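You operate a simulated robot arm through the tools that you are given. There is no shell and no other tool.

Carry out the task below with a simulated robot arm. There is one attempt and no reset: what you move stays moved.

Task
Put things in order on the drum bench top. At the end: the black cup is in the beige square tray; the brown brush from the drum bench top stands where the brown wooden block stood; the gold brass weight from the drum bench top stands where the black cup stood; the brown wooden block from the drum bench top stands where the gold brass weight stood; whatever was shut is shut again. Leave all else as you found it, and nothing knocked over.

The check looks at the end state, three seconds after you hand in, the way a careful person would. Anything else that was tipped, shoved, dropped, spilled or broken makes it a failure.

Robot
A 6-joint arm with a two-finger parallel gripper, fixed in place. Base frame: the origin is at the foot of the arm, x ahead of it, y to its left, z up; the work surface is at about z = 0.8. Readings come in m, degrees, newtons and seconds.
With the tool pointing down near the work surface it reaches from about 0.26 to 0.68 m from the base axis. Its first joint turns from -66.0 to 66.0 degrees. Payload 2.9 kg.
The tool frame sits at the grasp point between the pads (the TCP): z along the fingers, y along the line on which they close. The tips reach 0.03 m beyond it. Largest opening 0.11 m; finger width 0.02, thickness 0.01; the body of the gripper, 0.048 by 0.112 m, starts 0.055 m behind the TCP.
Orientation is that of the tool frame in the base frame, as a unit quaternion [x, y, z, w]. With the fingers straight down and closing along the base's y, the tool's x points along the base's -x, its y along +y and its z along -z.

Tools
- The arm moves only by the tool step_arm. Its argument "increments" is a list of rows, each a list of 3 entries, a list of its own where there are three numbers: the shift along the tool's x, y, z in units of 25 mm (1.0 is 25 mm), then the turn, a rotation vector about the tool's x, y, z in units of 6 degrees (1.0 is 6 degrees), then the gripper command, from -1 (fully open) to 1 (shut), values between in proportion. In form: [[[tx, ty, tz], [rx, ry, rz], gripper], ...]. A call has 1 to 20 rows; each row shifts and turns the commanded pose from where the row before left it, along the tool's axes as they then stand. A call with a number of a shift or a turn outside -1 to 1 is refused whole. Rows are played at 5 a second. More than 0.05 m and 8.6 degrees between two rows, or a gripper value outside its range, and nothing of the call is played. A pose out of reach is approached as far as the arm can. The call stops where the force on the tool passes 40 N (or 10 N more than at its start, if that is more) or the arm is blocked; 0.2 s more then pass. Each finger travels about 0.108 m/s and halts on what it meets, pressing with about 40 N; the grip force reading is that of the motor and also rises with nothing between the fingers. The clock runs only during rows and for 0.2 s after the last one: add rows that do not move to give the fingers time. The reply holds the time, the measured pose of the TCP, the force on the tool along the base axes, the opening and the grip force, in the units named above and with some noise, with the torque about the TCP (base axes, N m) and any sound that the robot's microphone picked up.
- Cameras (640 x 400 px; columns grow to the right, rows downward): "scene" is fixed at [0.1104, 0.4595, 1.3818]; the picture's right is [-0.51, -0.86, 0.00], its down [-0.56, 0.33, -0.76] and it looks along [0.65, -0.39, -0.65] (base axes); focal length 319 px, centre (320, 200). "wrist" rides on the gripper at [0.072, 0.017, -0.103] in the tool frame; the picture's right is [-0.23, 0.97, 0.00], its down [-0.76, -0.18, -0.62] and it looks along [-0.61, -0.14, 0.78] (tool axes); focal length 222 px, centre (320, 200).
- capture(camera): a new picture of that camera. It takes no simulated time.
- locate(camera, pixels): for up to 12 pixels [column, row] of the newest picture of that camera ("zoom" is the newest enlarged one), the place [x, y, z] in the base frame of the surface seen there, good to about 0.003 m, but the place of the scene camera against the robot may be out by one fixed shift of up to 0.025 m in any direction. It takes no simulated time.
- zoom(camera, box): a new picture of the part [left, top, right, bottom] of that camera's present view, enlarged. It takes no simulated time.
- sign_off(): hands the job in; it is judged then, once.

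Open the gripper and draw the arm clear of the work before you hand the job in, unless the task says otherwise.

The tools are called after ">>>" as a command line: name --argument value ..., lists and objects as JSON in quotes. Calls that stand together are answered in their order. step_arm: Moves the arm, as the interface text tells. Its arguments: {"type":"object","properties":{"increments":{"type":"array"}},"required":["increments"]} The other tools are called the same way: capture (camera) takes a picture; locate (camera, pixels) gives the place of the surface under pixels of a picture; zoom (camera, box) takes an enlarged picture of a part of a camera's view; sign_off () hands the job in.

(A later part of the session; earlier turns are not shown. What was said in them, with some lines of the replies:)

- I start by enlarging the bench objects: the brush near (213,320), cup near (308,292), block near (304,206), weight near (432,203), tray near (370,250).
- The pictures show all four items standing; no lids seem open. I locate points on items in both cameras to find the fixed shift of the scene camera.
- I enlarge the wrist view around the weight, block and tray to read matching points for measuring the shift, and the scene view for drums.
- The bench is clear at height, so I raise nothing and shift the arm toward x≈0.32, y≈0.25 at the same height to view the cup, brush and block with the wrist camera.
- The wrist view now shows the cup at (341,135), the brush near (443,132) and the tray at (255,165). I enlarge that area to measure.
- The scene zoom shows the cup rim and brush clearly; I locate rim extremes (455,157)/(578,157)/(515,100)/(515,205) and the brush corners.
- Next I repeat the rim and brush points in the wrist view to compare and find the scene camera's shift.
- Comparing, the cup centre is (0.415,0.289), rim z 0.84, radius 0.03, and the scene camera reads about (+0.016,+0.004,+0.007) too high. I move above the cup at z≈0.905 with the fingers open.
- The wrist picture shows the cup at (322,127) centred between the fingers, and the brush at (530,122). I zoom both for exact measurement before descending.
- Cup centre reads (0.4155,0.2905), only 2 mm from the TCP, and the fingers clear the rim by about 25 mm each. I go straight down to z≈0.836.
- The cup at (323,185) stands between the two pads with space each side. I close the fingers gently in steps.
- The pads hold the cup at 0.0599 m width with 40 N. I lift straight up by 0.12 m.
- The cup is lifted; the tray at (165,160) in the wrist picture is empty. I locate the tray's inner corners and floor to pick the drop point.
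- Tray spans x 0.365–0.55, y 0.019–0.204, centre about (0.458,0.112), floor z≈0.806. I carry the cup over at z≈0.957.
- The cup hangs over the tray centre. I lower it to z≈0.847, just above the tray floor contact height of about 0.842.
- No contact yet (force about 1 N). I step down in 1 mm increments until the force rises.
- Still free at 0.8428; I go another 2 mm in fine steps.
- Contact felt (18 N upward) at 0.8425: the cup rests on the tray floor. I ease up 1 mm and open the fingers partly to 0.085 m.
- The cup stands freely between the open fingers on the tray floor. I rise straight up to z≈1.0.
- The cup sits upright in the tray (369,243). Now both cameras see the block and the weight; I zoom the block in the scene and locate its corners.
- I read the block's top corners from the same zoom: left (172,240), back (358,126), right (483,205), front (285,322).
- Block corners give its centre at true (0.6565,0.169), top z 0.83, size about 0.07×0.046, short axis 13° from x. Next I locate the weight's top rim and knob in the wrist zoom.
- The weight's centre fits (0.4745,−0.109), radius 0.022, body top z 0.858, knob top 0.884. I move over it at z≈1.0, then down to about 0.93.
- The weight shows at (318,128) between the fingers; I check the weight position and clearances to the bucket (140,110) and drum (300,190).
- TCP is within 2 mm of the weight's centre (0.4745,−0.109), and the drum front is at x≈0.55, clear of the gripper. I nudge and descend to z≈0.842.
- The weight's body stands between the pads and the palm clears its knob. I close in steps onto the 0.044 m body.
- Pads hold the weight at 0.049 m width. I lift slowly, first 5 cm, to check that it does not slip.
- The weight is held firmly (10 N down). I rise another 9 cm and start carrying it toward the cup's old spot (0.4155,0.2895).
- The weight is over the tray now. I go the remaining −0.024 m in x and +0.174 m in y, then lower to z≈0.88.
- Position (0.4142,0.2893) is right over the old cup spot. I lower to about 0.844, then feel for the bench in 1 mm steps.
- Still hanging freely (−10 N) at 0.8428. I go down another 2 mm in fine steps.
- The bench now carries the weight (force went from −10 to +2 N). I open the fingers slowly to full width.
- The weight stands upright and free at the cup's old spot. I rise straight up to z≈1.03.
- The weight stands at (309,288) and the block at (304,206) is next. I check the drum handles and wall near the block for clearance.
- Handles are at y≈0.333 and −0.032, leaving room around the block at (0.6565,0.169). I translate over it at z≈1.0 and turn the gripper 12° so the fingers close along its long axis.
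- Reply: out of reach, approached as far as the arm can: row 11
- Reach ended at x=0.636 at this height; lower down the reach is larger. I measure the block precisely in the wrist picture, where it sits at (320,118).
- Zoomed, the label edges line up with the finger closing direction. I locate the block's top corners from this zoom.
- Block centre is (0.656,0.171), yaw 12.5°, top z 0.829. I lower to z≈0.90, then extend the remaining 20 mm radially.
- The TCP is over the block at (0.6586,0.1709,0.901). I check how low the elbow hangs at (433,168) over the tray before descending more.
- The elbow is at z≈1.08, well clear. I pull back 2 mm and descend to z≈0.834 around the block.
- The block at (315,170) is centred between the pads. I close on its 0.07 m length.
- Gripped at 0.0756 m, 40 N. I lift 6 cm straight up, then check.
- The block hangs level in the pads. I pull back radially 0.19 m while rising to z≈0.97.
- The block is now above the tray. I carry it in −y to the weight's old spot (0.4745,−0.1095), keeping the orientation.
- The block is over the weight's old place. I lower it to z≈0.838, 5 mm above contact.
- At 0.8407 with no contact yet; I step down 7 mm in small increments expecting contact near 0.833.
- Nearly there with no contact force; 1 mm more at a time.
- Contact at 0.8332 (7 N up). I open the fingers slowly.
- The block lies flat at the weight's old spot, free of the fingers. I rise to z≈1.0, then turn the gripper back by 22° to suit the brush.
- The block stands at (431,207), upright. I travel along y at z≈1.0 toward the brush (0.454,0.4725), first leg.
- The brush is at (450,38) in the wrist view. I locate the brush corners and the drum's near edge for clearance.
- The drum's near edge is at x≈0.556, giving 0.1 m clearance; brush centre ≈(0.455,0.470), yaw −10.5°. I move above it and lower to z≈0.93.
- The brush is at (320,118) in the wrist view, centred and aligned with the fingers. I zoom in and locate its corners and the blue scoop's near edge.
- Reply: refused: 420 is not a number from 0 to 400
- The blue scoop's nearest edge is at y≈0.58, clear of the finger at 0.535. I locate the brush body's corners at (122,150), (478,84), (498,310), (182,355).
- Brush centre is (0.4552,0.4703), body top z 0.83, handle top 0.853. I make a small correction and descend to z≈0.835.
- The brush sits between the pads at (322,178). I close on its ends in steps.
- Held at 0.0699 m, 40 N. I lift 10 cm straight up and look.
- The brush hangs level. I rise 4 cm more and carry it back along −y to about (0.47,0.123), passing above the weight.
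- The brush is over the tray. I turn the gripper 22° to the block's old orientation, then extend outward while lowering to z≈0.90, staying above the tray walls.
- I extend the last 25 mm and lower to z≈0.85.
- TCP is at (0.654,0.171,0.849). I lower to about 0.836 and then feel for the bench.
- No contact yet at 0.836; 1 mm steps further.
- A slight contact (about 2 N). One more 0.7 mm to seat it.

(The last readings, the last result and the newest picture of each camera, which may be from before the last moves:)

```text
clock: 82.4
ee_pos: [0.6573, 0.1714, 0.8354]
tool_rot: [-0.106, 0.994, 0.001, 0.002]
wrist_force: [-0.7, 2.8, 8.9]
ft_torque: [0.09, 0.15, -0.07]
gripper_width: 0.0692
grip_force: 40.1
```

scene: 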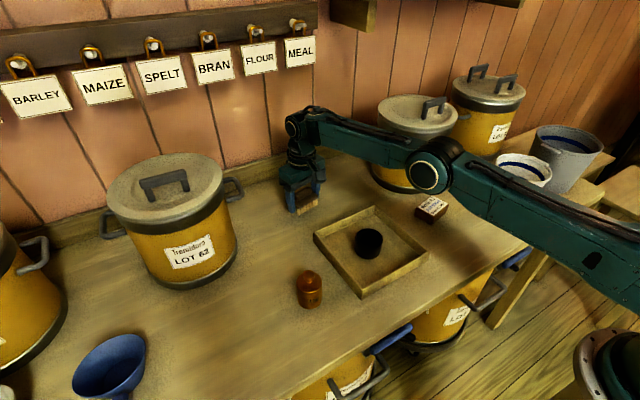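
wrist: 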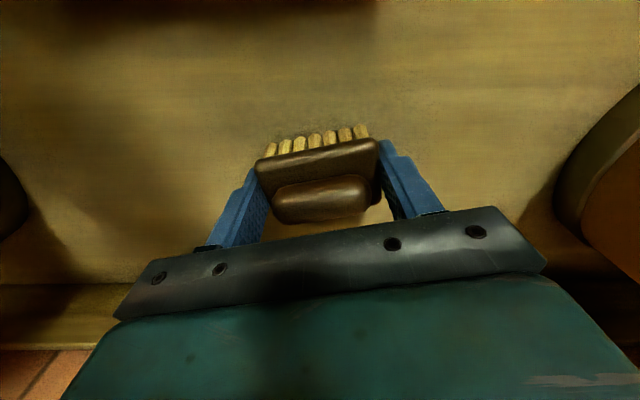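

The brush is seated on the bench (9 N up). I open the fingers slowly.

>>> step_arm --increments '[[[0, 0, 0], [0, 0, 0], -0.2], [[0, 0, 0], [0, 0, 0], -0.4], [[0, 0, 0], [0, 0, 0], -0.7], [[0, 0, 0], [0, 0, 0], -1], [[0, 0, 0], [0, 0, 0], -1], [[0, 0, 0], [0, 0, 0], -1]]'

>>> capture --camera "wrist"

```text
clock: 83.8
ee_pos: [0.6565, 0.1731, 0.8334]
tool_rot: [-0.107, 0.994, 0.0, -0.001]
wrist_force: [0.4, -0.3, -0.1]
ft_torque: [0.01, 0.02, 0.03]
gripper_width: 0.1102
grip_force: 0.0
```

```text
taken
```

wrist: 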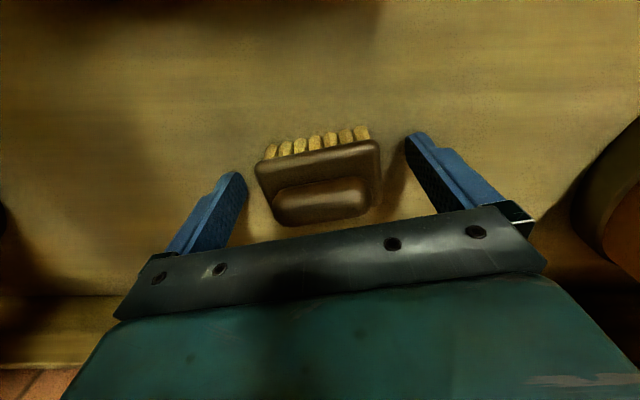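

The brush stands free between the fingers. I rise straight up 7 cm, then pull back and up.

>>> step_arm --increments '[[[0, 0, -0.3], [0, 0, 0], -1], [[0, 0, -0.6], [0, 0, 0], -1], [[0, 0, -0.9], [0, 0, 0], -1], [[0, 0, -0.9], [0, 0, 0], -1], [[0.5, 0, -0.5], [0, 0, 0], -1], [[0.9, 0, -0.6], [0, 0, 0], -1], [[0.9, 0, -0.6], [0, 0, 0], -1], [[0.9, 0, -0.6], [0, 0, 0], -1], [[0.9, 0, -0.6], [0, 0, 0], -1], [[0.9, 0, -0.6], [0, 0, 0], -1], [[0.9, 0, -0.6], [0, 0, 0], -1], [[0.9, 0, -0.6], [0, 0, 0], -1], [[0.9, 0, -0.6], [0, 0, 0], -1], [[0.6, 0, -0.6], [0, 0, 0], -1], [[0, 0, 0], [0, 0, 0], -1]]'

>>> capture --camera "scene"

>>> capture --camera "wrist"

```text
clock: 87.0
ee_pos: [0.455, 0.127, 1.0498]
tool_rot: [-0.106, 0.994, 0.0, 0.0]
wrist_force: [0.6, 0.8, -0.5]
ft_torque: [0.0, -0.01, -0.01]
gripper_width: 0.1101
grip_force: 0.1
```

```text
taken
```

scene: 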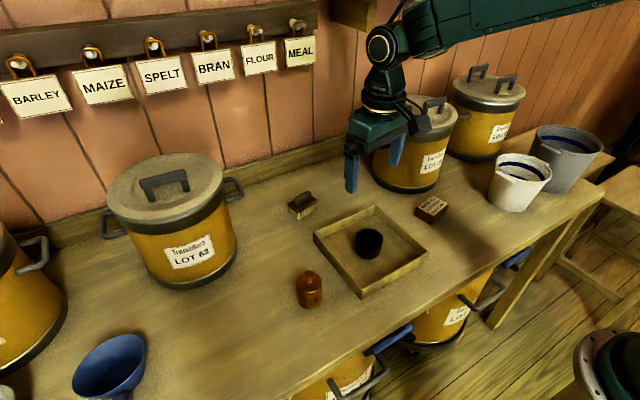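

```text
taken
```

wrist: 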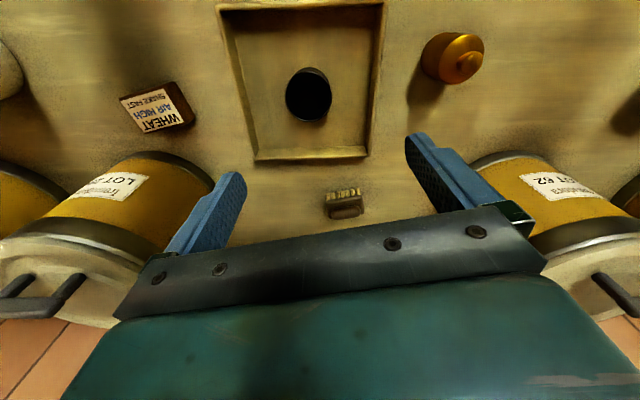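

All four items look placed. I raise and return the arm to near its starting pose, then verify positions.

>>> step_arm --increments '[[[0, -0.3, -0.6], [0, 0, 0.3], -1], [[0, -0.7, -0.7], [0, 0, 0.4], -1], [[0, -0.8, -0.7], [0, 0, 0.4], -1], [[0, -0.8, -0.7], [0, 0, 0.4], -1], [[0, -0.8, 0], [0, 0, 0.4], -1], [[0, -0.6, 0], [0, 0, 0.1], -1], [[0, 0, 0], [0, 0, 0], -1]]'

>>> capture --camera "scene"

>>> zoom --camera "scene" --box '[272, 180, 464, 310]'

>>> locate --camera "scene" --pixels '[[302, 197], [309, 275], [309, 290], [431, 205], [369, 237], [314, 237], [374, 207], [427, 250], [361, 298]]'

```text
clock: 88.6
ee_pos: [0.4652, 0.0291, 1.1165]
tool_rot: [-0.002, 1.0, 0.001, 0.001]
wrist_force: [-0.8, -1.0, 0.7]
ft_torque: [-0.02, 0.01, -0.02]
gripper_width: 0.1101
grip_force: 0.0
```

```text
taken
```

scene: 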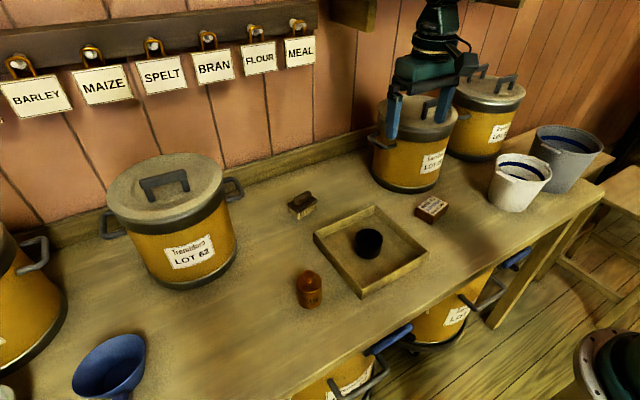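

```text
3.08 times, centred on (368, 245) of scene
```

zoom: 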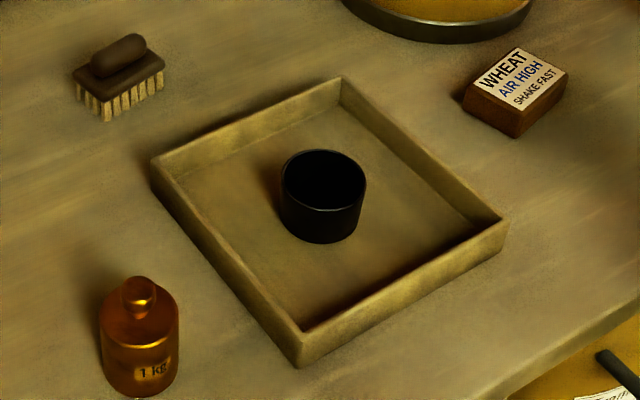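

```text
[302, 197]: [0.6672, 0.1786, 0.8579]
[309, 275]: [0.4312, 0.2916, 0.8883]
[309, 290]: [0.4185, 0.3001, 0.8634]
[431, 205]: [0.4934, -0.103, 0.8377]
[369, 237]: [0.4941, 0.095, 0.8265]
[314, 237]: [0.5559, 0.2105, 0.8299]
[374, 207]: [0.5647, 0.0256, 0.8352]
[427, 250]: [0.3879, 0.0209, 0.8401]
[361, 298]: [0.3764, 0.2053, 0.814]
```

The zoom shows the cup upright in the tray, the brush standing at the block's old spot and the weight at the cup's old spot. The block is flat at the weight's old spot. The tray and drums have not moved, the drum lids are shut, the gripper is open and the arm is clear, so I hand in.

>>> sign_off

```text
The job is handed in.
```

The bench is in order and I've handed the job in; I don't have the judge's result.

- **Black cup:** it is upright in the middle of the beige square tray.
- **Gold brass weight:** it stands where the black cup stood, within a few millimetres.
- **Brown wooden block:** it lies flat where the weight stood, label up and at its original angle.
- **Brown brush:** it stands on its bristles where the block stood. I turned it about 22° so it lines up with the block's old position.

I never opened the drums, and their lids were still shut at the end. The last pictures show the tray and everything else on the bench where they were at the start. Nothing was tipped or dropped. I left the gripper open, with the arm raised clear of the bench near its starting position.
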